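You operate a simulated robot arm through the tools that you are given. There is no shell and no other tool.

You run a simulated two-armed robot. Do the job below in one go: nothing can be reset, and whatever is moved stays where it is left.

## Task
Take the green holder and the short rod down and put them away.
Fine: the holder goes into the clamp drawer, which ends shut; the rod is unscrewed and stands in the yellow rest.

It is judged by the outcome, as a careful person would: the job done as asked, and still so three seconds after it is handed in. It fails if anything else is knocked over, pushed out of place, dropped, spilled or broken.

## Robot
Two 7-joint arms with fingered hands on one trunk that stands fixed in place. Base frame: the origin is at the foot of the trunk, x ahead of it, y to its left, z up. Units: mm, degrees, N and s.
The left shoulder is at [21, 215, 1348], the right one opposite. With the tool pointing down near the work surface each hand reaches from about 100 to 640 mm from the base axis, measured 20 degrees to its own side. Payload 3.6 kg a hand.
The TCP of each hand is the grasp point between the finger pads, 22 mm short of the fingertips. In the tool frame z runs along the fingers and y along their closing line. The gripper opens to 132 mm; its body begins 60 mm behind the TCP. The gripper is a hand of 4 fingers: y runs from the thumb to the fingers, the wrist lies at [0, 0, -203] in the tool frame, and closing takes about 1.5 s.
Orientation is told as [roll, pitch, yaw] about the base's x, y, z axes, in that order, counted from this pose: with the fingers straight down and closing along the base's y, the tool's x points along the base's -x, its y along +y and its z along -z.

## Interface
- The arms move only by the tool jog_arm. It takes "left_series", "right_series" or both (then of equal length, played together; a hand with none holds still); each is a list of rows, each an object (a shift or turn left out is 0, a gripper value left out holds the last) with "hand": the finger opening in mm, from 0 to 132; "delta_pos": the shift along the tool's x, y, z in mm, a list of three; "delta_rot": the turn, a rotation vector about the tool's x, y, z in degrees, a list of three. In form: [{"hand": hand, "delta_pos": [tx, ty, tz], "delta_rot": [wx, wy, wz]}, ...]. A call has 1 to 20 rows; each row is the pose to reach, as a shift and turn from the pose commanded when the call began, along the tool's axes at that moment. A row lasts 0.2 s, in which the tool goes at most 50 mm and 8.6 degrees; a call with a longer step from one row to the next is refused whole, and so is a gripper value outside its range. A pose out of reach is approached as far as the arm can. The call stops where the force on the tool passes 90 N (or 10 N more than at its start, if that is more) or the arm is blocked; 0.2 s more then pass. The fingers move at their own pace (about 108 mm/s each) and stop on an object; they squeeze with about 31 N. The grip force told is the motor's: it shows also when the fingers shut on nothing. Time passes only in rows, and 0.2 s behind the last, so rows that repeat a pose let the fingers close. The reply holds the time, the measured pose of the TCP, the force on the tool along the base axes, the opening and the grip force, in the units named above and with some noise, with the torque about the TCP (base axes, N m) and any sound that the robot's microphone picked up, and new pictures: "show" is both (left out), scene, wrist or none (wrist: the cameras of the hands that moved).
- Cameras (640 x 400 px; columns grow to the right, rows downward): "scene" is now at [153.8, 46.3, 1258.4]; the picture's right is [0.51, -0.86, -0.00], its down [-0.35, -0.21, -0.91] and it looks along [0.78, 0.47, -0.41] (base axes); focal length 214 px, centre (320, 200). "left" rides on the left gripper at [-53, -53, -84] in its tool frame; the picture's right is [0.71, -0.71, 0.00], its down [0.53, 0.53, -0.67] and it looks along [0.47, 0.47, 0.74] (tool axes); focal length 247 px, centre (320, 200). "right" rides on the right gripper at [53, -53, -84] in its tool frame; the picture's right is [0.71, 0.71, 0.00], its down [-0.53, 0.53, -0.67] and it looks along [-0.47, 0.47, 0.74] (tool axes); focal length 247 px, centre (320, 200). There is no depth. A picture from a camera that has moved, and an enlarged one, comes with that camera's place and axes in the base frame and with its lens.
- move_column(by): moves the trunk up (or, below 0, down) by that many mm; the arms and the scene camera ride with it, the base frame stays. It gives what a move gives, with no picture.
- set_grasp(shape, hand): the hand has 4 fingers and takes this shape, open, in about a second: jaw (thumb against the fingers, like two jaws); tri (thumb and two fingers); tip (a fingertip pinch); poke (one finger out to press); point (the index stretched); flat (the hand flat); cup (the hand cupped); fist (a fist). The gripper value then closes the fingers along that shape, each until it touches; the sizes above hold for jaw. It gives what a move gives, with no picture.
- turn_head(pan, tilt): turns the head with the scene camera to pan (to the left, within 60 degrees either way) and tilt (down, from -29 to 69), counted from straight ahead of the robot (the tilt from the chest, where the trunk bows). It gives what a move gives, and a new picture of the scene camera.
- enlarge(camera, box): a new picture of the part [left, top, right, bottom] of that camera's present view, enlarged. No time passes.
- close_job(): hands the job in; it is judged then, once.

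Nothing tells you positions but the pictures and the camera data. Unless the task says otherwise, let go and move clear before handing in.

The tools are called as name(argument=value, ...) on one line, values as JSON. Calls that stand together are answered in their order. jog_arm: Moves the arms, as the interface text tells. Its arguments: {"type":"object","properties":{"left_series":{"type":"array","items":{"type":"object","properties":{"hand":{"type":"number"},"delta_pos":{"type":"array","items":{"type":"number"}},"delta_rot":{"type":"array","items":{"type":"number"}}}}},"right_series":{"type":"array","items":{"type":"object","properties":{"hand":{"type":"number"},"delta_pos":{"type":"array","items":{"type":"number"}},"delta_rot":{"type":"array","items":{"type":"number"}}}}},"show":{"type":"string","enum":["both","scene","wrist","none"]}},"required":[]} The other tools are called the same way: move_column (by) moves the trunk up or down; set_grasp (shape, hand) gives the hand a shape; turn_head (pan, tilt) turns the head that bears the scene camera; enlarge (camera, box) takes an enlarged picture of a part of a camera's view; close_job () hands the job in.

At the start:

```text
t: 0.0
left_tcp_pos: [303.5, 369.7, 1404.1]
left_orientation: [0.0, 0.0, 0.1]
left_ft_force: [-0.3, -0.7, -0.2]
left_torque: [-0.01, 0.03, 0.0]
left_finger_gap: 131.8
left_grasp_force: 0.1
left_shape: jaw
right_tcp_pos: [418.2, 17.3, 1357.0]
right_orientation: [0.1, 0.0, 0.0]
right_ft_force: [-0.5, 0.2, 1.0]
right_torque: [0.01, -0.01, 0.0]
right_finger_gap: 132.0
right_grasp_force: 0.0
right_shape: jaw
trunk travel left (down, up): [-625.0, 51.0]
head pan, tilt (commanded): [30.8, 24.1]
```

scene: 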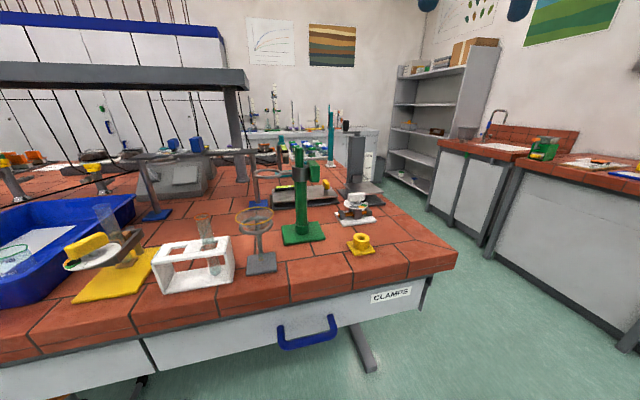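
right: 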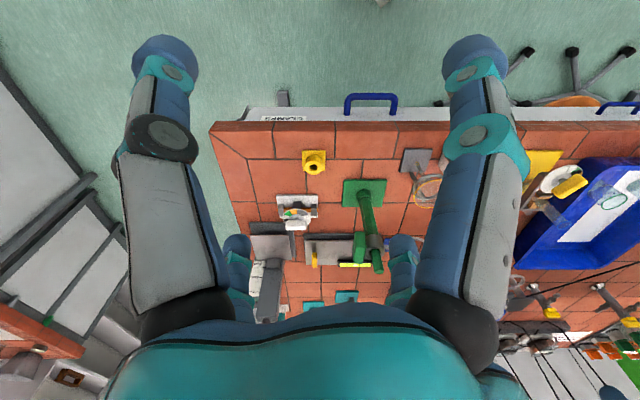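
left: 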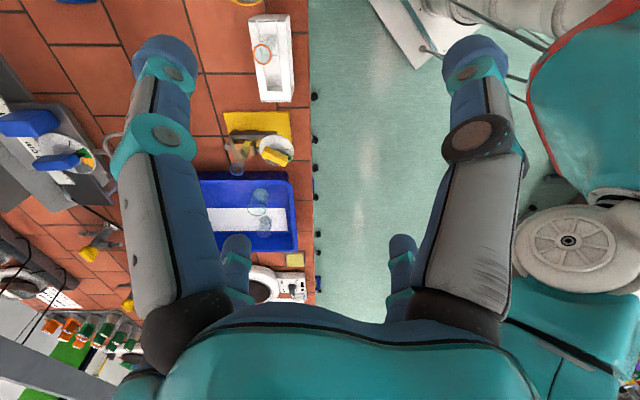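

I see a lab bench with a green stand (green base, green rod) with a clamp or holder, a yellow rest near the bench corner, and a drawer labelled CLAMPS with a blue handle. I'll take closer looks before moving.

enlarge(camera="scene", box=[230, 120, 420, 260])

enlarge(camera="right", box=[230, 80, 450, 310])

enlarge(camera="scene", box=[120, 240, 470, 400])

```text
2.86 times, centred on (325, 190) of scene
camera zoom: at [153.8, 46.3, 1258.4], right [0.51, -0.86, 0.0], down [-0.35, -0.21, -0.91], along [0.78, 0.47, -0.41], focal length 613 px, centre (306, 229)
```

zoom: 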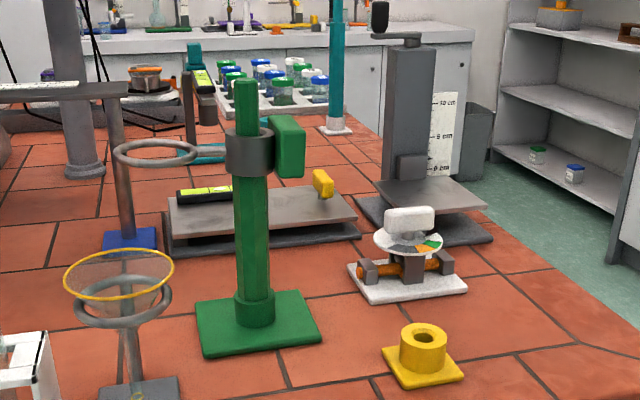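

```text
1.74 times, centred on (340, 195) of right
camera zoom: at [366.7, -37.2, 1439.8], right [-0.71, 0.71, 0.0], down [0.53, 0.52, 0.67], along [0.47, 0.47, -0.74], focal length 430 px, centre (285, 209)
```

zoom: 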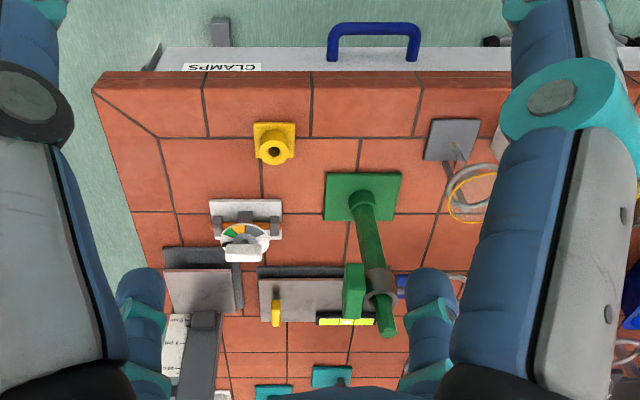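

```text
1.83 times, centred on (295, 320) of scene
camera zoom: at [153.8, 46.3, 1258.4], right [0.51, -0.86, 0.0], down [-0.35, -0.21, -0.91], along [0.78, 0.47, -0.41], focal length 392 px, centre (366, -19)
```

zoom: 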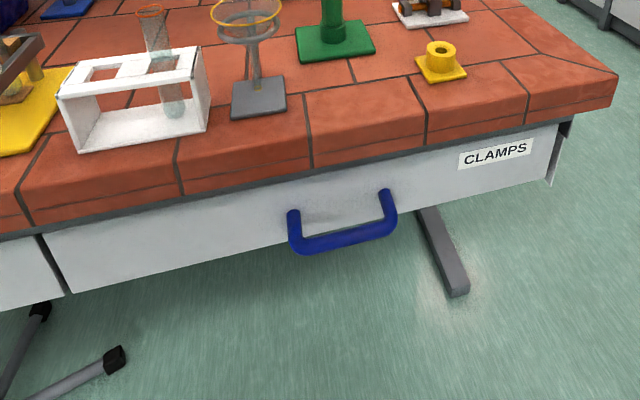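

The green stand's rod stands near (597, 369), reaching from the bench at about z 900 up to z 1155. The yellow rest's hole is near (625, 198, 932), and the drawer handle is around (447, 248, 707) with the bench front running at 45°. I'll look further around before acting.

turn_head(pan=32, tilt=40)

enlarge(camera="scene", box=[260, 40, 400, 130])

enlarge(camera="scene", box=[130, 180, 500, 400])

```text
t: 0.8
left_tcp_pos: [304.8, 369.6, 1404.8]
left_orientation: [0.0, 0.1, 0.0]
left_ft_force: [0.3, 0.2, 0.5]
left_torque: [-0.03, 0.03, -0.02]
left_finger_gap: 131.8
left_grasp_force: 0.0
left_shape: jaw
right_tcp_pos: [417.3, 16.7, 1356.7]
right_orientation: [0.3, 0.1, 0.0]
right_ft_force: [0.1, 0.1, 0.4]
right_torque: [0.02, 0.03, -0.03]
right_finger_gap: 131.9
right_grasp_force: 0.2
right_shape: jaw
trunk travel left (down, up): [-625.0, 51.0]
head pan, tilt (commanded): [32.0, 40.0]
camera scene: at [146.6, 44.2, 1233.7], right [0.53, -0.85, 0.0], down [-0.55, -0.34, -0.77], along [0.65, 0.41, -0.64], focal length 214 px, centre (320, 200)
```

scene: 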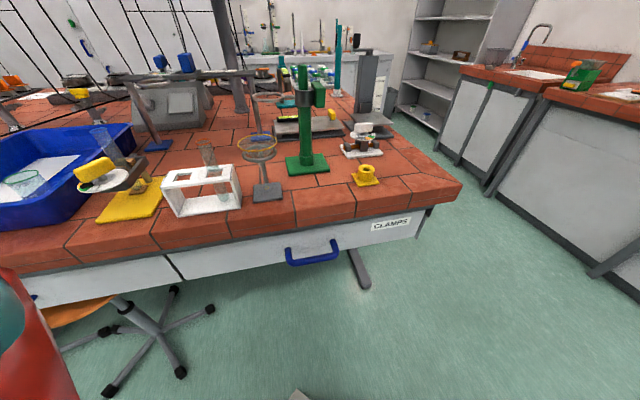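

```text
4.44 times, centred on (330, 85) of scene
camera zoom: at [146.6, 44.2, 1233.7], right [0.53, -0.85, 0.0], down [-0.55, -0.34, -0.77], along [0.65, 0.41, -0.64], focal length 953 px, centre (276, 711)
```

zoom: 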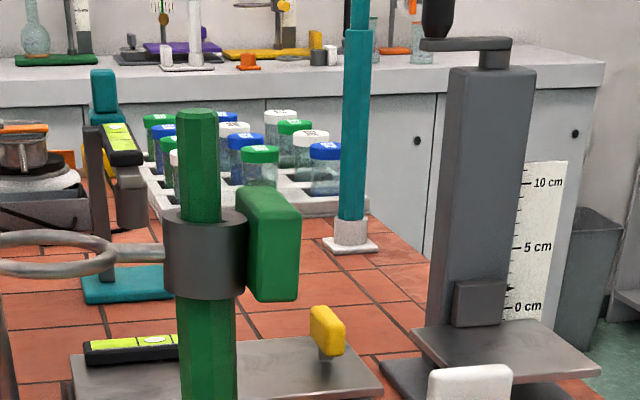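

```text
1.73 times, centred on (315, 290) of scene
camera zoom: at [146.6, 44.2, 1233.7], right [0.53, -0.85, 0.0], down [-0.55, -0.34, -0.77], along [0.65, 0.41, -0.64], focal length 371 px, centre (329, 44)
```

zoom: 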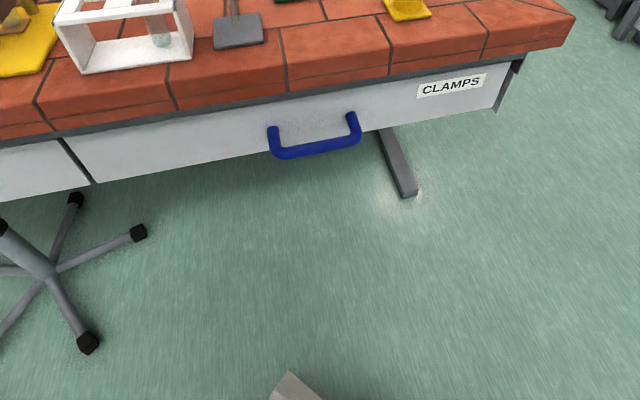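

The octagonal green rod carries a grey collar with a green block, and probably a ring arm on its far left. I'll bring the right hand's camera closer to see how the holder is attached.

jog_arm(right_series=[{"delta_pos": [-15, 38, 14]}, {"delta_pos": [-30, 76, 28]}, {"delta_pos": [-45, 114, 42]}, {"delta_pos": [-62, 153, 57]}, {"delta_pos": [-62, 153, 57]}], show="wrist")

enlarge(camera="right", box=[230, 100, 450, 310])

```text
t: 1.7
left_tcp_pos: [306.1, 368.8, 1405.4]
left_orientation: [0.1, 0.2, 0.0]
left_ft_force: [0.3, -0.2, 0.7]
left_torque: [0.03, 0.02, 0.0]
left_finger_gap: 131.8
left_grasp_force: 0.2
left_shape: jaw
right_tcp_pos: [537.2, 37.2, 1299.7]
right_orientation: [3.4, 4.3, -11.4]
right_ft_force: [-0.2, -0.2, -1.1]
right_torque: [0.02, 0.04, 0.03]
right_finger_gap: 131.8
right_grasp_force: 0.1
right_shape: jaw
right hand out of reach, approached as far as the arm can: row 4
trunk travel left (down, up): [-625.0, 51.0]
head pan, tilt (commanded): [32.0, 40.0]
stopped in row 4 (right hand): the arm was blocked; the commanded pose is now the measured one
camera right: at [480.3, -10.9, 1382.7], right [-0.55, 0.83, 0.09], down [0.66, 0.36, 0.66], along [0.51, 0.42, -0.75], focal length 247 px, centre (320, 200)
```

right: 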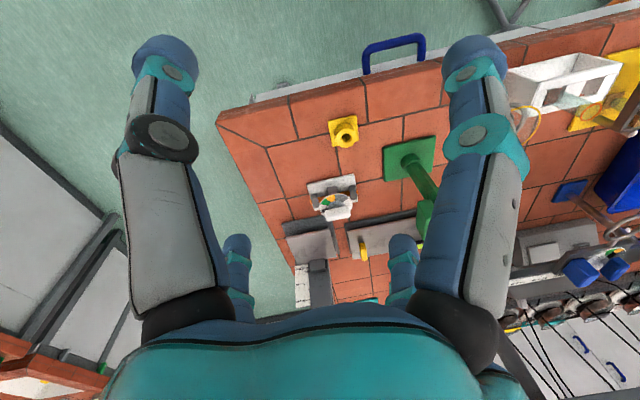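

```text
1.90 times, centred on (340, 205) of right
camera zoom: at [480.3, -10.9, 1382.7], right [-0.55, 0.83, 0.09], down [0.66, 0.36, 0.66], along [0.51, 0.42, -0.75], focal length 470 px, centre (282, 190)
```

zoom: 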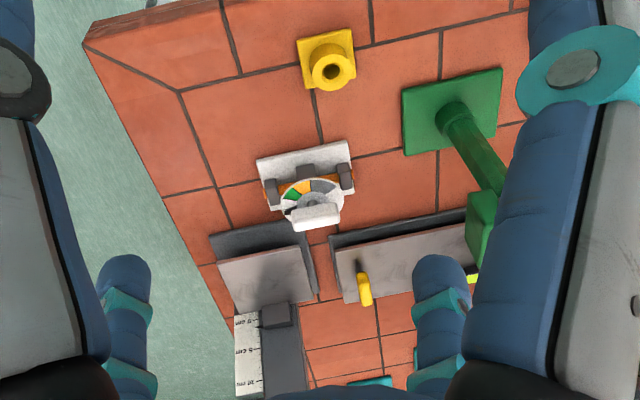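

The right arm cannot reach toward the stand at this height, so the left arm will have to work there. I'll measure the bench edge and drawer more precisely first.

enlarge(camera="scene", box=[240, 150, 480, 280])

enlarge(camera="scene", box=[230, 60, 400, 170])

enlarge(camera="right", box=[210, 10, 470, 170])

```text
2.67 times, centred on (360, 215) of scene
camera zoom: at [148.9, 43.2, 1233.4], right [0.53, -0.85, 0.0], down [-0.55, -0.34, -0.76], along [0.65, 0.41, -0.64], focal length 572 px, centre (213, 160)
```

zoom: 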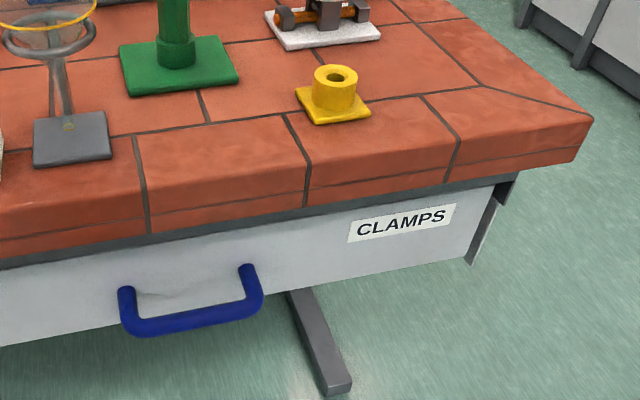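

```text
3.64 times, centred on (315, 115) of scene
camera zoom: at [148.9, 43.2, 1233.4], right [0.53, -0.85, 0.0], down [-0.55, -0.34, -0.76], along [0.65, 0.41, -0.64], focal length 780 px, centre (338, 509)
```

zoom: 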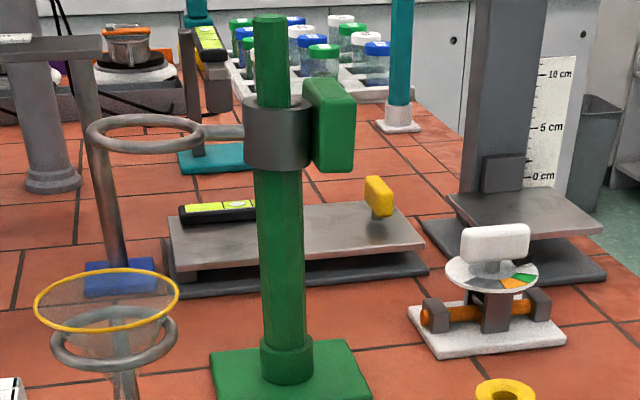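

```text
2.46 times, centred on (340, 90) of right
camera zoom: at [480.3, -10.9, 1382.7], right [-0.55, 0.83, 0.09], down [0.66, 0.36, 0.66], along [0.51, 0.42, -0.75], focal length 608 px, centre (271, 471)
```

zoom: 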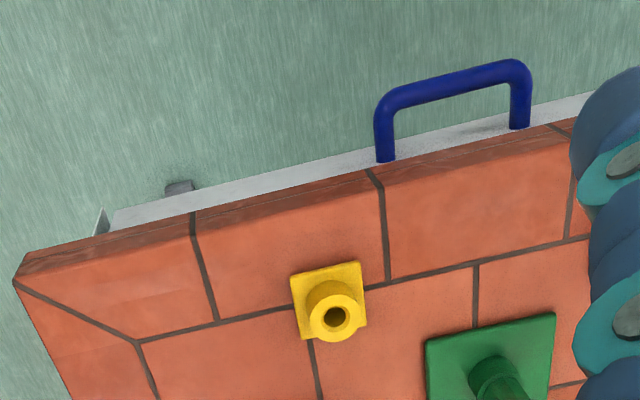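

The bench top is at z≈900 with its front edge 500 mm out along the 45° normal. The drawer front is recessed about 30 mm, with the handle bar centred near (440, 246, 715). I'll back the right hand off and bring the left hand's camera in to inspect the holder.

jog_arm(left_series=[{"delta_pos": [-16, -8.5, 13], "delta_rot": [0, 0, 7.5]}, {"delta_pos": [-32, -17, 26], "delta_rot": [0, 0, 15]}, {"delta_pos": [-48, -25.5, 38.5], "delta_rot": [0, 0, 22.5]}, {"delta_pos": [-64, -34, 51], "delta_rot": [0, 0, 30]}, {"delta_pos": [-80, -42.5, 64], "delta_rot": [0, 0, 37.5]}, {"delta_pos": [-96, -51, 77], "delta_rot": [0, 0, 45]}, {"delta_pos": [-112, -59.5, 90], "delta_rot": [0, 0, 52.5]}, {"delta_pos": [-128, -68, 103], "delta_rot": [0, 0, 60]}, {"delta_pos": [-144, -76.5, 115], "delta_rot": [0, 0, 67.5]}, {"delta_pos": [-160, -85, 128], "delta_rot": [0, 0, 75]}, {"delta_pos": [-176, -93.5, 141], "delta_rot": [0, 0, 82.5]}, {"delta_pos": [-192, -102, 154], "delta_rot": [0, 0, 90]}], right_series=[{"delta_pos": [15, -22, 0]}, {"delta_pos": [30, -45, 0]}, {"delta_pos": [45, -68, 0]}, {"delta_pos": [60, -90, 0]}, {"delta_pos": [75, -113, 0], "delta_rot": [1, -1, -3]}, {"delta_pos": [90, -136, 0], "delta_rot": [2, -2, -6]}, {"delta_pos": [107, -161, 0], "delta_rot": [3, -4, -11]}, {"delta_pos": [107, -161, 0], "delta_rot": [3, -4, -11]}, {"delta_pos": [107, -161, 0], "delta_rot": [3, -4, -11]}, {"delta_pos": [107, -161, 0], "delta_rot": [3, -4, -11]}, {"delta_pos": [107, -161, 0], "delta_rot": [3, -4, -11]}, {"delta_pos": [107, -161, 0], "delta_rot": [3, -4, -11]}], show="both")

```text
t: 4.3
left_tcp_pos: [443.2, 303.7, 1262.2]
left_orientation: [0.2, -0.1, -90.0]
left_ft_force: [-1.0, 0.0, -0.1]
left_torque: [0.0, 0.02, -0.02]
left_finger_gap: 131.8
left_grasp_force: 0.0
left_shape: jaw
left hand out of reach, approached as far as the arm can: row 9, 10, 11, 12
right_tcp_pos: [395.0, -95.4, 1298.6]
right_orientation: [0.6, -0.3, -0.2]
right_ft_force: [-0.9, -0.4, -0.4]
right_torque: [0.01, -0.01, -0.03]
right_finger_gap: 132.2
right_grasp_force: 0.1
right_shape: jaw
trunk travel left (down, up): [-625.0, 51.0]
head pan, tilt (commanded): [32.0, 40.0]
camera scene: at [146.5, 44.0, 1233.6], right [0.53, -0.85, 0.0], down [-0.55, -0.34, -0.77], along [0.65, 0.41, -0.64], focal length 214 px, centre (320, 200)
camera right: at [342.2, -149.1, 1381.1], right [-0.71, 0.71, 0.0], down [0.52, 0.52, 0.68], along [0.48, 0.48, -0.74], focal length 247 px, centre (320, 200)
camera left: at [390.4, 250.8, 1346.6], right [-0.71, 0.71, 0.0], down [0.53, 0.53, 0.67], along [0.48, 0.47, -0.74], focal length 247 px, centre (320, 200)
```

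scene: 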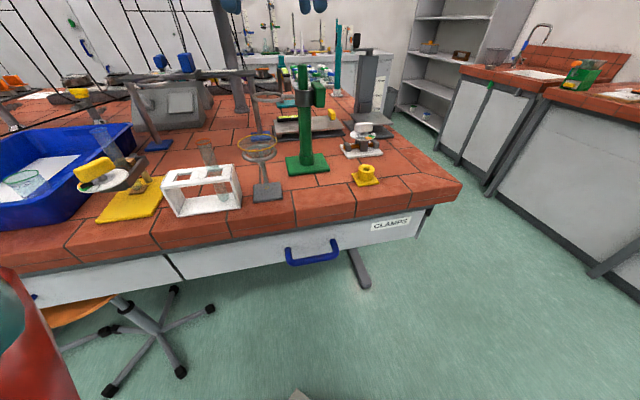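
right: 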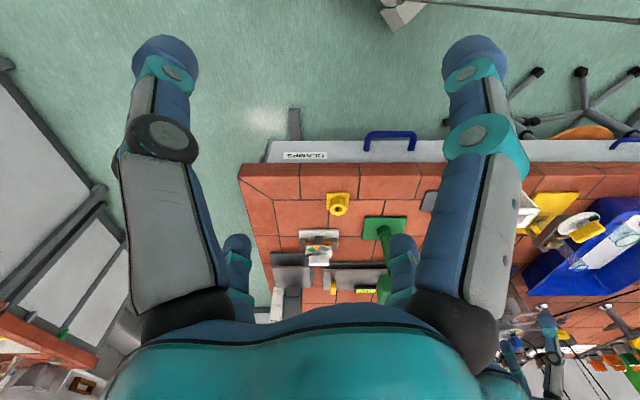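
left: 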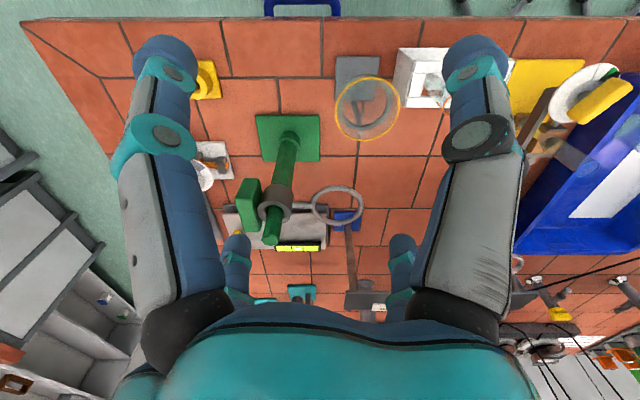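

The left camera shows the ring is part of the holder: green block, grey collar and ring all sit on the green rod, with the ring pointing left along the bench. I'll enlarge the view to fix its geometry.

enlarge(camera="left", box=[200, 80, 420, 270])

enlarge(camera="scene", box=[230, 50, 390, 150])

```text
2.11 times, centred on (310, 175) of left
camera zoom: at [390.4, 250.8, 1346.6], right [-0.71, 0.71, 0.0], down [0.53, 0.53, 0.67], along [0.48, 0.47, -0.74], focal length 520 px, centre (341, 253)
```

zoom: 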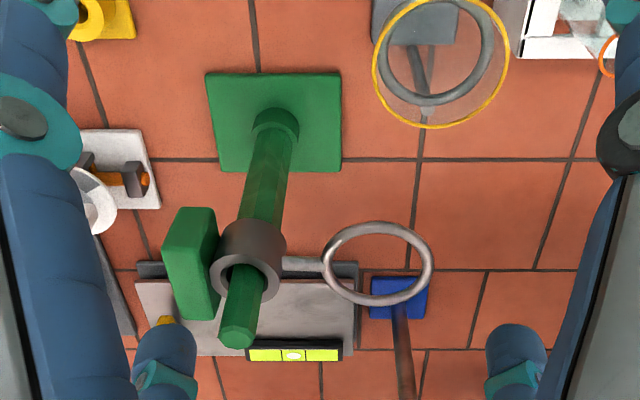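

```text
4.00 times, centred on (310, 100) of scene
camera zoom: at [146.5, 44.0, 1233.6], right [0.53, -0.85, 0.0], down [-0.55, -0.34, -0.77], along [0.65, 0.41, -0.64], focal length 858 px, centre (360, 600)
```

zoom: 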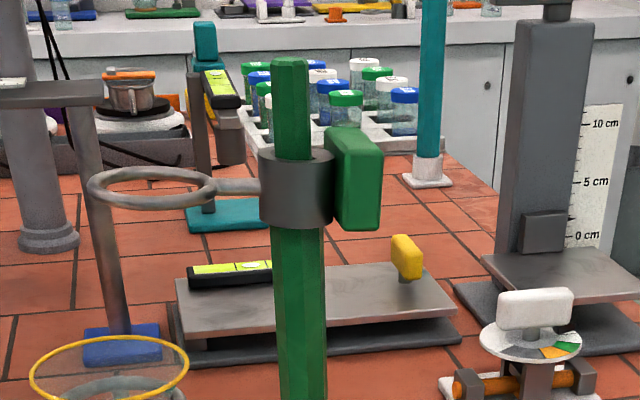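

The collar sits on a rod that narrows toward the top (about 23 mm there, 34 mm lower down), so it should lift off upward. Before picking a grasp I need to see how this hand closes, so I'll test it in free air.

jog_arm(left_series=[{"hand": 40}, {"hand": 40}, {"hand": 40}, {"hand": 40}, {"hand": 40}, {"hand": 40}], show="wrist")

turn_head(pan=40, tilt=0)

```text
t: 5.7
left_tcp_pos: [444.7, 304.4, 1261.0]
left_orientation: [0.1, -0.1, -90.0]
left_ft_force: [-0.1, -0.4, 0.2]
left_torque: [-0.02, -0.03, -0.01]
left_finger_gap: 40.5
left_grasp_force: 0.1
left_shape: jaw
right_tcp_pos: [394.0, -94.5, 1298.1]
right_orientation: [0.6, -0.3, -0.2]
right_ft_force: [-0.9, 0.8, -0.4]
right_torque: [0.04, 0.01, -0.01]
right_finger_gap: 132.1
right_grasp_force: 0.1
right_shape: jaw
trunk travel left (down, up): [-625.0, 51.0]
head pan, tilt (commanded): [32.0, 40.0]
camera left: at [390.9, 250.7, 1346.5], right [-0.71, 0.71, 0.0], down [0.52, 0.53, 0.67], along [0.47, 0.47, -0.74], focal length 247 px, centre (320, 200)
```

left: 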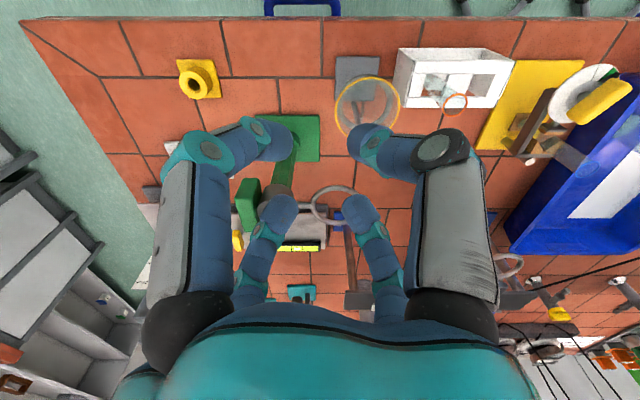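

```text
t: 6.8
left_tcp_pos: [443.7, 303.4, 1261.4]
left_orientation: [0.1, -0.1, -90.1]
left_ft_force: [0.1, 0.9, -0.1]
left_torque: [0.03, 0.02, -0.02]
left_finger_gap: 40.6
left_grasp_force: 0.1
left_shape: jaw
right_tcp_pos: [393.8, -94.7, 1299.7]
right_orientation: [0.7, -0.3, -0.1]
right_ft_force: [-1.3, -0.2, -0.1]
right_torque: [0.01, 0.01, -0.01]
right_finger_gap: 131.8
right_grasp_force: 0.2
right_shape: jaw
trunk travel left (down, up): [-625.0, 51.0]
head pan, tilt (commanded): [40.0, 0.0]
camera scene: at [143.8, 57.0, 1297.2], right [0.64, -0.77, 0.0], down [0.0, 0.0, -1.0], along [0.77, 0.64, 0.0], focal length 214 px, centre (320, 200)
```

scene: 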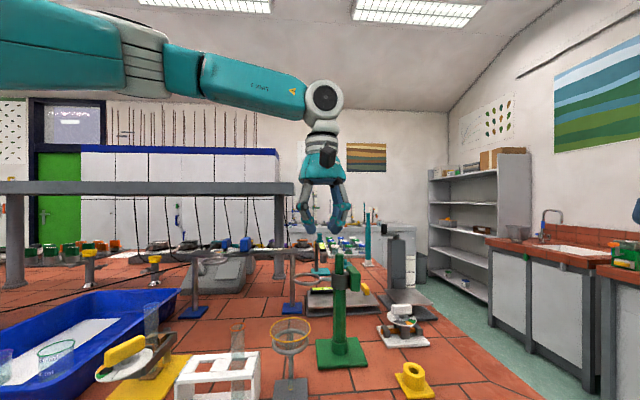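

The hand closes its four fingers radially, one each along ±x and ±y of the tool. I'll check the two-finger and three-finger shapes, since they may suit the holder better.

set_grasp(shape="tip", hand="left")

enlarge(camera="left", box=[0, 0, 640, 400])

enlarge(camera="scene", box=[260, 70, 400, 250])

set_grasp(shape="tri", hand="left")

enlarge(camera="left", box=[0, 0, 640, 400])

enlarge(camera="scene", box=[260, 70, 400, 250])

```text
t: 7.7
left_tcp_pos: [444.0, 303.3, 1260.3]
left_orientation: [0.2, -0.2, -90.0]
left_ft_force: [-0.5, 0.2, 0.6]
left_torque: [-0.01, 0.0, 0.01]
left_finger_gap: 131.9
left_grasp_force: 0.0
left_shape: tip
right_tcp_pos: [395.9, -94.5, 1299.8]
right_orientation: [0.5, -0.2, -0.2]
right_ft_force: [-0.5, -0.3, -0.1]
right_torque: [0.0, 0.0, -0.01]
right_finger_gap: 132.0
right_grasp_force: 0.1
right_shape: jaw
trunk travel left (down, up): [-625.0, 51.0]
head pan, tilt (commanded): [40.0, 0.0]
```

```text
1.00 times, centred on (320, 200) of left (not enlarged: the box is as wide or as high as the picture)
camera zoom: at [390.8, 250.8, 1346.5], right [-0.71, 0.71, 0.0], down [0.52, 0.53, 0.67], along [0.47, 0.47, -0.74], focal length 247 px, centre (320, 200)
```

zoom: 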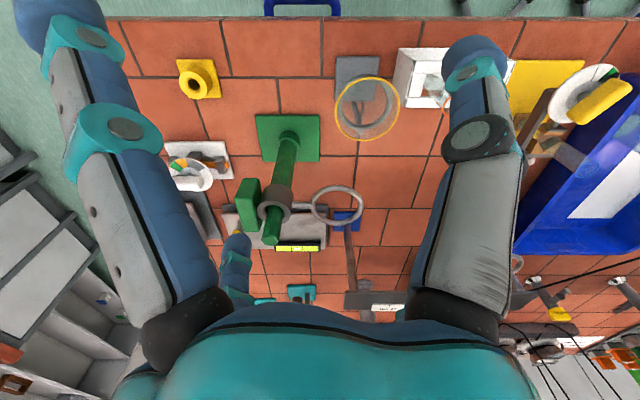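

```text
2.22 times, centred on (330, 160) of scene
camera zoom: at [143.7, 57.0, 1297.3], right [0.64, -0.77, 0.0], down [0.0, 0.0, -1.0], along [0.77, 0.64, 0.0], focal length 477 px, centre (298, 289)
```

zoom: 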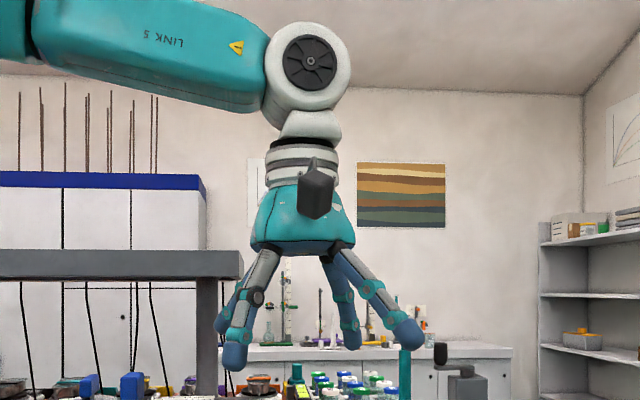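

```text
t: 8.6
left_tcp_pos: [444.3, 304.7, 1261.1]
left_orientation: [0.0, -0.1, -90.0]
left_ft_force: [-0.3, -0.6, 0.2]
left_torque: [0.01, -0.05, 0.0]
left_finger_gap: 132.1
left_grasp_force: 0.1
left_shape: tri
right_tcp_pos: [393.4, -95.5, 1298.5]
right_orientation: [0.5, -0.3, -0.3]
right_ft_force: [0.5, -0.5, 0.4]
right_torque: [0.0, 0.01, 0.02]
right_finger_gap: 132.0
right_grasp_force: 0.1
right_shape: jaw
trunk travel left (down, up): [-625.0, 51.0]
head pan, tilt (commanded): [40.0, 0.0]
```

```text
1.00 times, centred on (320, 200) of left (not enlarged: the box is as wide or as high as the picture)
camera zoom: at [390.8, 250.8, 1346.5], right [-0.71, 0.71, 0.0], down [0.52, 0.53, 0.67], along [0.47, 0.47, -0.74], focal length 247 px, centre (320, 200)
```

zoom: 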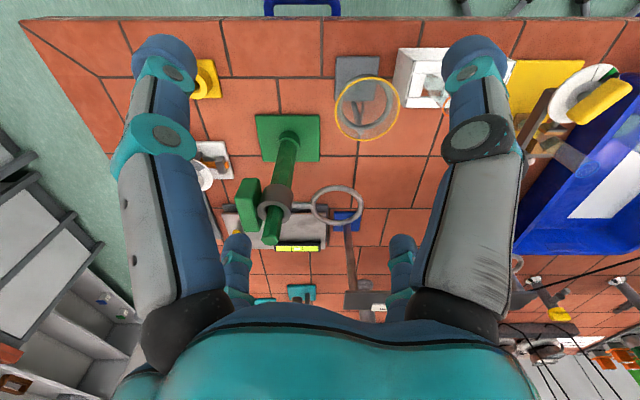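

```text
2.22 times, centred on (330, 160) of scene
camera zoom: at [143.7, 57.0, 1297.3], right [0.64, -0.77, 0.0], down [0.0, 0.0, -1.0], along [0.77, 0.64, 0.0], focal length 477 px, centre (298, 289)
```

zoom: 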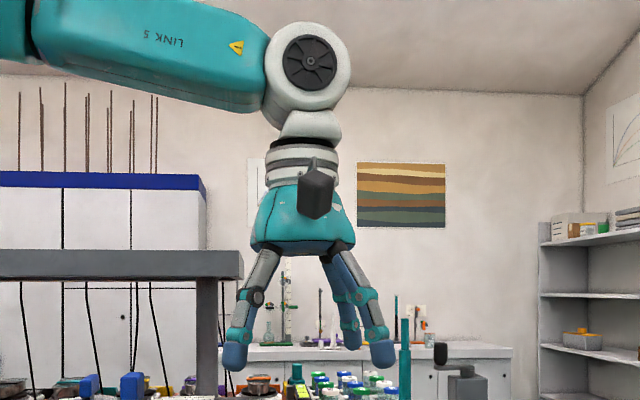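

"Tip" leaves only the two y-fingers opposing, with the side fingers splayed. I think a coaxial grip from above suits the collar, so I'll raise the trunk and test how far the left hand reaches over the stand while pointing down.

set_grasp(shape="jaw", hand="left")

move_column(by=50)

jog_arm(left_series=[{"delta_pos": [5, 16, 8], "delta_rot": [0, 0, -7]}, {"delta_pos": [10, 33, 15], "delta_rot": [0, 0, -14]}, {"delta_pos": [15, 50, 22], "delta_rot": [0, 0, -21]}, {"delta_pos": [20, 66, 30], "delta_rot": [0, 0, -28]}, {"delta_pos": [25, 83, 37], "delta_rot": [0, 0, -35]}, {"delta_pos": [30, 100, 45], "delta_rot": [0, 0, -42]}, {"delta_pos": [36, 116, 52], "delta_rot": [0, 0, -45]}, {"delta_pos": [36, 116, 52], "delta_rot": [0, 0, -45]}], show="both")

```text
t: 9.5
left_tcp_pos: [443.3, 303.4, 1261.6]
left_orientation: [0.0, -0.1, -90.0]
left_ft_force: [0.1, 0.2, 0.0]
left_torque: [0.02, 0.02, 0.01]
left_finger_gap: 132.3
left_grasp_force: 0.1
left_shape: jaw
right_tcp_pos: [394.9, -95.3, 1299.3]
right_orientation: [0.7, -0.2, -0.3]
right_ft_force: [0.0, 0.2, -0.6]
right_torque: [0.04, 0.05, 0.02]
right_finger_gap: 131.8
right_grasp_force: 0.0
right_shape: jaw
trunk travel left (down, up): [-625.0, 51.0]
head pan, tilt (commanded): [40.0, 0.0]
```

```text
t: 10.4
left_tcp_pos: [443.8, 304.9, 1309.3]
left_orientation: [0.0, -0.1, -90.0]
left_ft_force: [-0.6, 0.7, -0.4]
left_torque: [0.01, 0.03, 0.01]
left_finger_gap: 131.9
left_grasp_force: 0.2
left_shape: jaw
right_tcp_pos: [396.6, -95.0, 1349.5]
right_orientation: [0.6, -0.3, -0.2]
right_ft_force: [0.4, 0.4, 0.5]
right_torque: [0.01, 0.0, 0.0]
right_finger_gap: 131.9
right_grasp_force: 0.0
right_shape: jaw
trunk travel left (down, up): [-675.0, 1.0]
head pan, tilt (commanded): [40.0, 0.0]
```

```text
t: 12.2
left_tcp_pos: [473.7, 371.2, 1279.5]
left_orientation: [0.0, -0.1, -44.9]
left_ft_force: [0.2, -0.3, -0.2]
left_torque: [-0.01, 0.0, 0.03]
left_finger_gap: 132.2
left_grasp_force: 0.1
left_shape: jaw
left hand out of reach, approached as far as the arm can: row 1, 2, 3, 4, 5, 6, 7, 8
right_tcp_pos: [394.9, -95.4, 1349.8]
right_orientation: [0.5, -0.3, -0.2]
right_ft_force: [0.6, 0.3, 0.3]
right_torque: [0.01, -0.04, 0.0]
right_finger_gap: 131.8
right_grasp_force: 0.1
right_shape: jaw
trunk travel left (down, up): [-675.0, 1.0]
head pan, tilt (commanded): [40.0, 0.0]
camera scene: at [143.7, 56.9, 1347.5], right [0.64, -0.77, 0.0], down [0.0, 0.0, -1.0], along [0.77, 0.64, 0.0], focal length 214 px, centre (320, 200)
camera left: at [473.1, 296.6, 1365.2], right [-1.0, 0.0, 0.0], down [0.0, 0.75, 0.67], along [0.0, 0.67, -0.75], focal length 247 px, centre (320, 200)
```

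scene: 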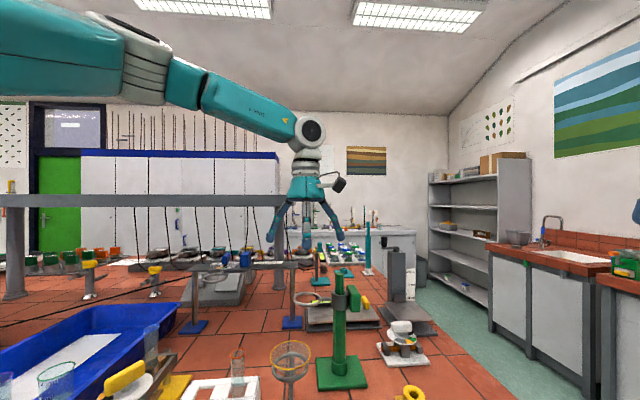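
left: 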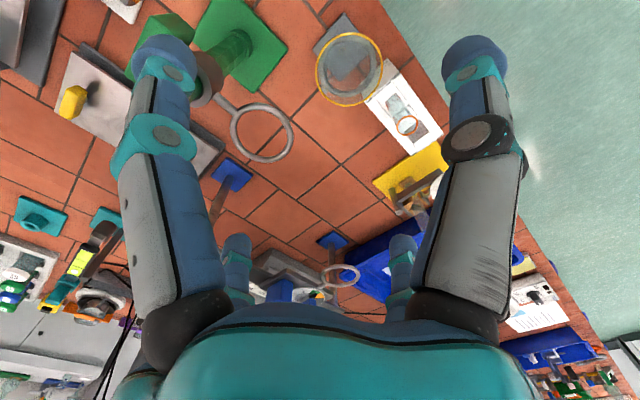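

At this height the reach limit seems to come from the wrist bend, since the wrist sits above the shoulder. I'll test lower down, staying clear above the rod top.

jog_arm(left_series=[{"delta_pos": [0, 0, 30]}, {"delta_pos": [0, 0, 60]}, {"delta_pos": [0, 0, 80]}, {"delta_pos": [-20, 20, 80]}, {"delta_pos": [-40, 40, 80]}, {"delta_pos": [-40, 40, 80]}], show="scene")

```text
t: 13.6
left_tcp_pos: [463.0, 390.8, 1228.4]
left_orientation: [0.0, -0.1, -45.0]
left_ft_force: [-0.3, 0.0, 0.5]
left_torque: [-0.02, 0.01, 0.0]
left_finger_gap: 131.9
left_grasp_force: 0.1
left_shape: jaw
left hand out of reach, approached as far as the arm can: row 1, 2, 3, 4, 5, 6
right_tcp_pos: [395.1, -96.0, 1349.3]
right_orientation: [0.6, -0.3, -0.2]
right_ft_force: [-0.5, 0.0, -0.1]
right_torque: [-0.02, 0.0, -0.01]
right_finger_gap: 131.8
right_grasp_force: 0.1
right_shape: jaw
trunk travel left (down, up): [-675.0, 1.0]
head pan, tilt (commanded): [40.0, 0.0]
camera scene: at [143.7, 57.0, 1347.5], right [0.64, -0.77, 0.0], down [0.0, 0.0, -1.0], along [0.77, 0.64, 0.0], focal length 214 px, centre (320, 200)
```

scene: 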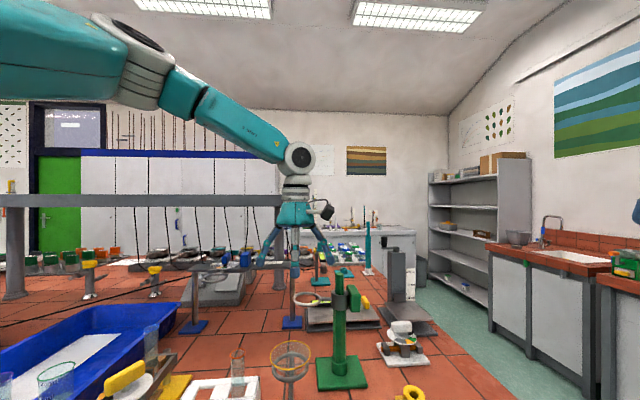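

The left arm reaches less far outboard than inboard, which looks like an elbow posture limit. I'll probe inboard, staying above all the objects, to see whether it extends better there.

jog_arm(left_series=[{"delta_pos": [-34, -11, 0]}, {"delta_pos": [-68, -22, 0]}, {"delta_pos": [-102, -33, 0]}, {"delta_pos": [-136, -44, 0]}, {"delta_pos": [-170, -55, 0]}, {"delta_pos": [-204, -66, 0]}, {"delta_pos": [-204, -66, 0]}], show="scene")

```text
t: 15.2
left_tcp_pos: [433.4, 303.7, 1270.2]
left_orientation: [0.0, -0.2, -45.0]
left_ft_force: [0.8, -1.0, 0.8]
left_torque: [0.01, -0.01, 0.0]
left_finger_gap: 132.3
left_grasp_force: 0.0
left_shape: jaw
left hand out of reach, approached as far as the arm can: row 1, 2, 3, 4, 5, 6, 7
right_tcp_pos: [396.2, -95.5, 1348.6]
right_orientation: [0.5, -0.3, -0.2]
right_ft_force: [0.8, -0.6, 0.5]
right_torque: [0.02, 0.0, 0.04]
right_finger_gap: 131.9
right_grasp_force: 0.0
right_shape: jaw
trunk travel left (down, up): [-675.0, 1.0]
head pan, tilt (commanded): [40.0, 0.0]
camera scene: at [143.7, 57.1, 1347.4], right [0.64, -0.77, 0.0], down [0.0, 0.0, -1.0], along [0.77, 0.64, 0.0], focal length 214 px, centre (320, 200)
```

scene: 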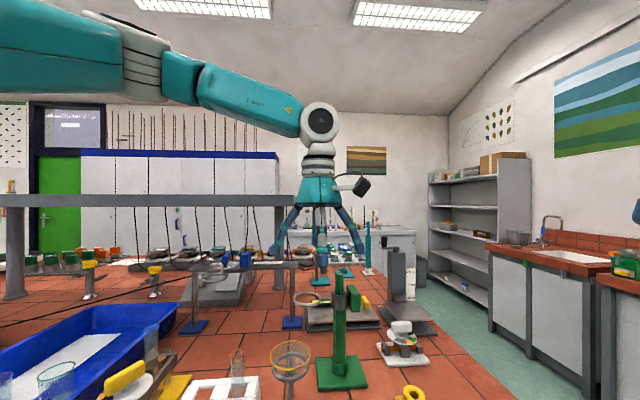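

The arm seems stuck near a joint limit here. I'll bring the hand back and lower it in front of the bench, where the stated reach applies, then extend from there.

jog_arm(left_series=[{"delta_pos": [-6, -18, 30]}, {"delta_pos": [-12, -37, 65]}, {"delta_pos": [-18, -55, 100]}, {"delta_pos": [-24, -74, 140]}, {"delta_pos": [-30, -92, 180]}, {"delta_pos": [-36, -111, 220]}, {"delta_pos": [-36, -111, 220]}], show="scene")

```text
t: 16.8
left_tcp_pos: [324.0, 288.5, 1150.0]
left_orientation: [0.0, -0.1, -44.9]
left_ft_force: [-0.1, -0.4, 0.7]
left_torque: [-0.02, -0.02, 0.02]
left_finger_gap: 132.2
left_grasp_force: 0.1
left_shape: jaw
left hand out of reach, approached as far as the arm can: row 1, 2, 3, 4, 5, 6, 7
right_tcp_pos: [396.4, -95.1, 1349.4]
right_orientation: [0.6, -0.3, -0.2]
right_ft_force: [-0.2, 0.4, 0.4]
right_torque: [-0.02, -0.01, -0.01]
right_finger_gap: 131.8
right_grasp_force: 0.0
right_shape: jaw
trunk travel left (down, up): [-675.0, 1.0]
head pan, tilt (commanded): [40.0, 0.0]
camera scene: at [143.8, 56.9, 1347.5], right [0.64, -0.77, 0.0], down [0.0, 0.0, -1.0], along [0.77, 0.64, 0.0], focal length 214 px, centre (320, 200)
```

scene: 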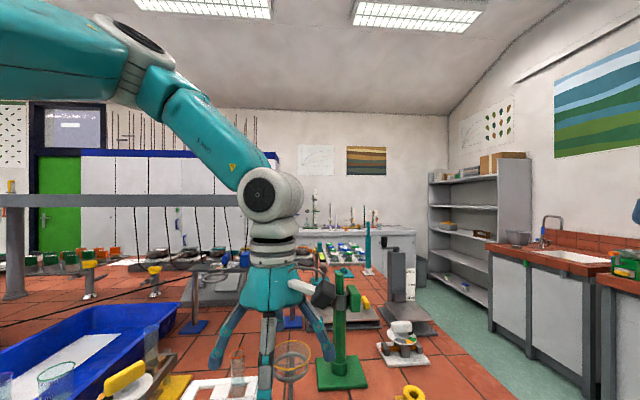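

I see the cause now: an out-of-reach target stays the commanded pose, so my later shifts were measured from it and not from where the arm stopped. I'll bring the command back to a clearly reachable spot at about (400, 220, 1100) to resync.

jog_arm(left_series=[{"delta_pos": [41, -8, -17]}, {"delta_pos": [82, -16, -34]}, {"delta_pos": [123, -24, -51]}, {"delta_pos": [164, -32, -68]}, {"delta_pos": [205, -40, -84]}, {"delta_pos": [246, -48, -101]}, {"delta_pos": [288, -56, -118]}, {"delta_pos": [329, -64, -135]}, {"delta_pos": [370, -71, -152]}, {"delta_pos": [370, -71, -152]}], show="scene")

```text
t: 19.0
left_tcp_pos: [25.5, 506.1, 1293.2]
left_orientation: [-0.1, -0.1, -45.0]
left_ft_force: [0.6, 0.5, -0.2]
left_torque: [0.01, -0.02, -0.02]
left_finger_gap: 132.2
left_grasp_force: 0.0
left_shape: jaw
left hand out of reach, approached as far as the arm can: row 3, 4, 5, 6, 7, 8, 9, 10
right_tcp_pos: [397.3, -93.5, 1348.7]
right_orientation: [0.4, -0.4, -0.2]
right_ft_force: [0.6, -1.1, 0.0]
right_torque: [-0.04, 0.01, -0.02]
right_finger_gap: 131.7
right_grasp_force: 0.0
right_shape: jaw
trunk travel left (down, up): [-675.0, 1.0]
head pan, tilt (commanded): [40.0, 0.0]
camera scene: at [145.5, 58.2, 1347.2], right [0.64, -0.77, 0.0], down [0.0, 0.0, -1.0], along [0.77, 0.64, 0.0], focal length 214 px, centre (320, 200)
```

scene: 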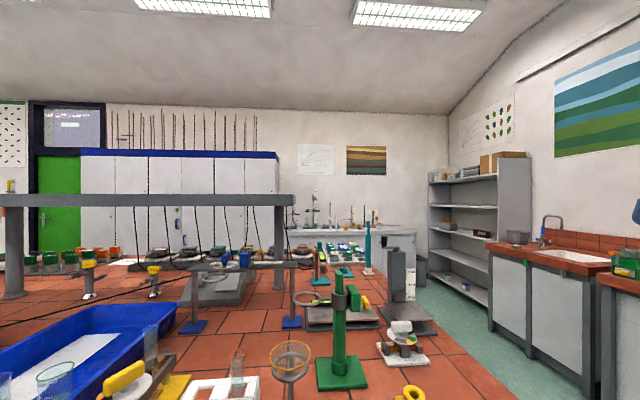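

The shifts are measured from the reached pose after all, so it's likely the hand's roll joint that hits a limit at negative yaw. I'll turn the hand back to yaw 0 and then on to +45°, which gives the same finger layout, and retry.

jog_arm(left_series=[{"delta_rot": [0, 0, -8]}, {"delta_rot": [0, 0, -16]}, {"delta_rot": [0, 0, -24]}, {"delta_rot": [0, 0, -32]}, {"delta_rot": [0, 0, -40]}, {"delta_rot": [0, 0, -48]}, {"delta_rot": [0, 0, -56]}, {"delta_rot": [0, 0, -64]}, {"delta_rot": [0, 0, -72]}, {"delta_rot": [0, 0, -80]}, {"delta_rot": [0, 0, -88]}, {"delta_rot": [0, 0, -90]}], show="none")

jog_arm(left_series=[{"delta_pos": [-20, -10, 0]}], show="none")

```text
t: 21.6
left_tcp_pos: [21.8, 505.2, 1292.4]
left_orientation: [-0.2, -0.1, 45.3]
left_ft_force: [0.3, 0.1, 0.1]
left_torque: [-0.02, -0.02, 0.01]
left_finger_gap: 131.7
left_grasp_force: 0.1
left_shape: jaw
right_tcp_pos: [393.8, -95.0, 1348.4]
right_orientation: [0.6, -0.4, -0.2]
right_ft_force: [-0.5, 0.1, -0.4]
right_torque: [-0.02, 0.01, 0.01]
right_finger_gap: 132.1
right_grasp_force: 0.0
right_shape: jaw
trunk travel left (down, up): [-675.0, 1.0]
head pan, tilt (commanded): [40.0, 0.0]
```

```text
t: 22.0
left_tcp_pos: [45.4, 513.0, 1292.2]
left_orientation: [-0.1, 0.1, 45.2]
left_ft_force: [0.7, -0.3, 0.2]
left_torque: [0.01, 0.03, -0.02]
left_finger_gap: 132.1
left_grasp_force: 0.1
left_shape: jaw
right_tcp_pos: [395.4, -94.2, 1349.6]
right_orientation: [0.5, -0.3, -0.2]
right_ft_force: [0.0, 0.2, -0.2]
right_torque: [-0.03, 0.02, 0.01]
right_finger_gap: 131.8
right_grasp_force: 0.0
right_shape: jaw
trunk travel left (down, up): [-675.0, 1.0]
head pan, tilt (commanded): [40.0, 0.0]
```

The hand now moves normally at yaw +45°. I'll bring it forward toward the stand, still well above it.

jog_arm(left_series=[{"delta_pos": [-17, -43, 4]}, {"delta_pos": [-34, -86, 8]}, {"delta_pos": [-51, -129, 12]}, {"delta_pos": [-69, -172, 17]}, {"delta_pos": [-86, -215, 21]}, {"delta_pos": [-103, -258, 25]}, {"delta_pos": [-120, -300, 29]}, {"delta_pos": [-137, -343, 33]}, {"delta_pos": [-155, -386, 38]}, {"delta_pos": [-172, -429, 42]}], show="scene")

```text
t: 24.2
left_tcp_pos: [451.5, 338.6, 1256.1]
left_orientation: [-0.1, 0.0, 45.2]
left_ft_force: [-0.5, -0.4, 0.6]
left_torque: [-0.01, -0.03, -0.05]
left_finger_gap: 131.8
left_grasp_force: 0.0
left_shape: jaw
left hand out of reach, approached as far as the arm can: row 10
right_tcp_pos: [396.1, -95.7, 1348.0]
right_orientation: [0.5, -0.3, -0.1]
right_ft_force: [-0.7, -0.3, 0.2]
right_torque: [0.03, -0.01, 0.0]
right_finger_gap: 131.7
right_grasp_force: 0.0
right_shape: jaw
trunk travel left (down, up): [-675.0, 1.0]
head pan, tilt (commanded): [40.0, 0.0]
camera scene: at [144.5, 57.3, 1347.3], right [0.64, -0.77, 0.0], down [0.0, 0.0, -1.0], along [0.77, 0.64, 0.0], focal length 214 px, centre (320, 200)
```

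scene: 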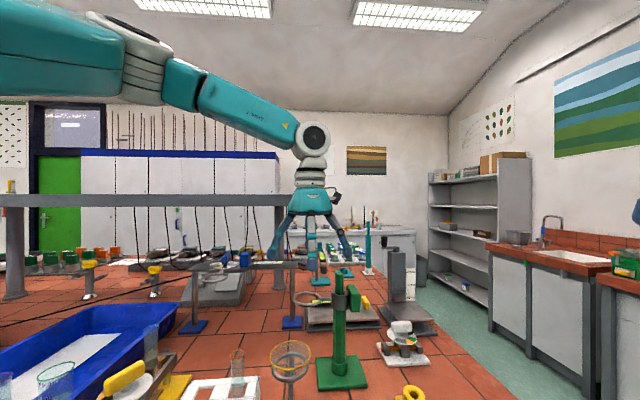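

The limit is around 450 mm from the shoulder in this raised-elbow posture. I'll lower the hand in front of the bench first so the elbow drops, then extend at low height as the spec describes.

jog_arm(left_series=[{"delta_pos": [36, 8, 14]}, {"delta_pos": [72, 15, 28]}, {"delta_pos": [108, 23, 42]}, {"delta_pos": [141, 30, 56]}, {"delta_pos": [141, 30, 96]}, {"delta_pos": [141, 30, 136]}, {"delta_pos": [141, 30, 176]}, {"delta_pos": [141, 30, 216]}, {"delta_pos": [141, 30, 246]}], show="scene")

```text
t: 26.2
left_tcp_pos: [296.7, 320.5, 1109.7]
left_orientation: [-0.1, 0.0, 45.0]
left_ft_force: [-0.2, -0.6, 0.2]
left_torque: [0.02, -0.01, 0.01]
left_finger_gap: 132.0
left_grasp_force: 0.2
left_shape: jaw
left hand out of reach, approached as far as the arm can: row 5, 6, 7, 8, 9
right_tcp_pos: [396.1, -94.9, 1348.5]
right_orientation: [0.6, -0.4, -0.2]
right_ft_force: [-0.1, -0.4, -0.1]
right_torque: [0.01, -0.03, 0.04]
right_finger_gap: 132.1
right_grasp_force: 0.1
right_shape: jaw
trunk travel left (down, up): [-675.0, 1.0]
head pan, tilt (commanded): [40.0, 0.0]
camera scene: at [143.5, 57.1, 1347.5], right [0.64, -0.77, 0.0], down [0.0, 0.0, -1.0], along [0.77, 0.64, 0.0], focal length 214 px, centre (320, 200)
```

scene: 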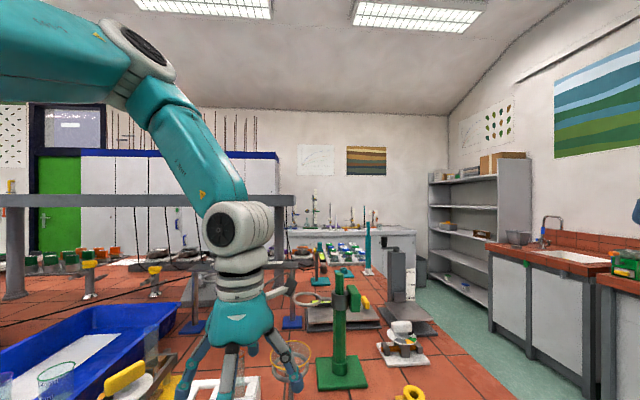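

The elbow seems to stay put while only the forearm moves. I'll turn the head to look at the left arm's posture.

turn_head(pan=60, tilt=-10)

```text
t: 27.0
left_tcp_pos: [295.1, 320.8, 1108.8]
left_orientation: [-0.1, -0.1, 45.0]
left_ft_force: [-0.2, -0.6, 0.2]
left_torque: [0.03, 0.0, 0.03]
left_finger_gap: 132.1
left_grasp_force: 0.0
left_shape: jaw
right_tcp_pos: [395.7, -95.0, 1348.2]
right_orientation: [0.6, -0.3, -0.3]
right_ft_force: [0.1, -0.7, 0.0]
right_torque: [-0.04, -0.01, 0.01]
right_finger_gap: 131.9
right_grasp_force: 0.0
right_shape: jaw
trunk travel left (down, up): [-675.0, 1.0]
head pan, tilt (commanded): [60.0, -10.0]
camera scene: at [117.0, 72.0, 1362.7], right [0.87, -0.5, 0.0], down [0.09, 0.15, -0.98], along [0.49, 0.85, 0.17], focal length 214 px, centre (320, 200)
```

scene: 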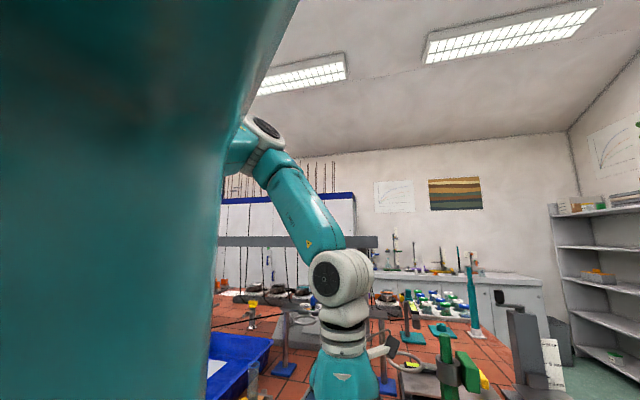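

The elbow is tucked high and out, so the arm is folded into a bad posture. I'll return the left hand to its starting pose (yaw 0) and try approaching from there by translation only.

jog_arm(left_series=[{"delta_pos": [0, 0, -40], "delta_rot": [0, 0, 5]}, {"delta_pos": [0, 0, -80], "delta_rot": [0, 0, 10]}, {"delta_pos": [-4, 4, -120], "delta_rot": [0, 0, 15]}, {"delta_pos": [-8, 8, -160], "delta_rot": [0, 0, 20]}, {"delta_pos": [-13, 12, -200], "delta_rot": [0, 0, 25]}, {"delta_pos": [-20, 16, -240], "delta_rot": [0, 0, 30]}, {"delta_pos": [-28, 20, -280], "delta_rot": [0, 0, 35]}, {"delta_pos": [-35, 24, -320], "delta_rot": [0, 0, 40]}, {"delta_pos": [-41, 29, -345], "delta_rot": [0, 0, 45]}, {"delta_pos": [-41, 29, -345], "delta_rot": [0, 0, 45]}], show="scene")

```text
t: 29.2
left_tcp_pos: [302.8, 371.9, 1454.9]
left_orientation: [-0.1, -0.1, 0.0]
left_ft_force: [0.1, 0.9, 0.7]
left_torque: [-0.01, 0.0, 0.01]
left_finger_gap: 131.9
left_grasp_force: 0.1
left_shape: jaw
right_tcp_pos: [395.6, -94.6, 1350.3]
right_orientation: [0.6, -0.3, -0.2]
right_ft_force: [-0.9, 0.2, 0.9]
right_torque: [-0.01, 0.0, -0.03]
right_finger_gap: 131.8
right_grasp_force: 0.0
right_shape: jaw
trunk travel left (down, up): [-675.0, 1.0]
head pan, tilt (commanded): [60.0, -10.0]
camera scene: at [116.8, 72.1, 1362.7], right [0.87, -0.5, 0.0], down [0.09, 0.15, -0.98], along [0.49, 0.85, 0.17], focal length 214 px, centre (320, 200)
```

scene: 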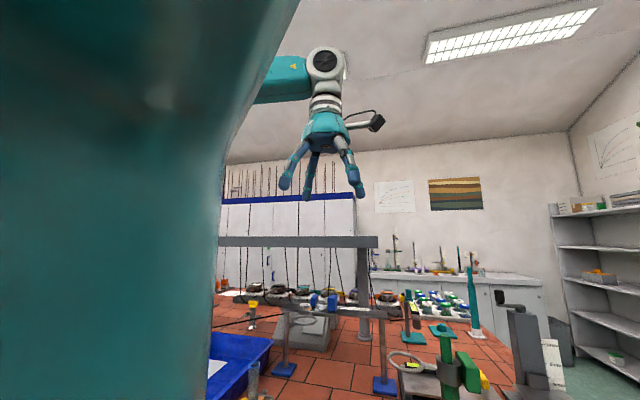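

Back at the start pose. Now a plain translation forward and down at yaw 0.

jog_arm(left_series=[{"delta_pos": [-24, -8, 31]}, {"delta_pos": [-47, -17, 62]}, {"delta_pos": [-70, -25, 93]}, {"delta_pos": [-94, -34, 124]}, {"delta_pos": [-117, -42, 155]}, {"delta_pos": [-117, -42, 195]}, {"delta_pos": [-117, -42, 235]}, {"delta_pos": [-117, -42, 255]}], show="none")

```text
t: 31.0
left_tcp_pos: [418.4, 331.7, 1201.4]
left_orientation: [-0.2, -0.2, 0.1]
left_ft_force: [0.4, 0.0, -0.4]
left_torque: [0.01, 0.0, -0.02]
left_finger_gap: 132.1
left_grasp_force: 0.1
left_shape: jaw
right_tcp_pos: [395.7, -95.8, 1350.1]
right_orientation: [0.5, -0.4, -0.1]
right_ft_force: [0.9, -0.5, 0.4]
right_torque: [0.01, 0.0, 0.05]
right_finger_gap: 132.3
right_grasp_force: 0.2
right_shape: jaw
trunk travel left (down, up): [-675.0, 1.0]
head pan, tilt (commanded): [60.0, -10.0]
```

At yaw 0 the arm reaches this spot easily, so the yaw was the problem. I'll extend further toward the stand, still above the rod top.

jog_arm(left_series=[{"delta_pos": [-27, 6, -4]}, {"delta_pos": [-54, 12, -7]}, {"delta_pos": [-82, 18, -10]}, {"delta_pos": [-115, 22, -10]}, {"delta_pos": [-145, 28, -10]}], show="none")

```text
t: 32.2
left_tcp_pos: [468.9, 390.1, 1248.0]
left_orientation: [-0.1, -0.2, 0.1]
left_ft_force: [-0.4, 0.2, -1.0]
left_torque: [0.0, -0.02, -0.02]
left_finger_gap: 132.1
left_grasp_force: 0.1
left_shape: jaw
left hand out of reach, approached as far as the arm can: row 1, 2, 3, 4, 5
right_tcp_pos: [396.0, -93.3, 1348.5]
right_orientation: [0.6, -0.4, -0.2]
right_ft_force: [0.9, 0.4, -0.1]
right_torque: [0.01, 0.0, -0.03]
right_finger_gap: 132.0
right_grasp_force: 0.1
right_shape: jaw
trunk travel left (down, up): [-675.0, 1.0]
head pan, tilt (commanded): [60.0, -10.0]
```

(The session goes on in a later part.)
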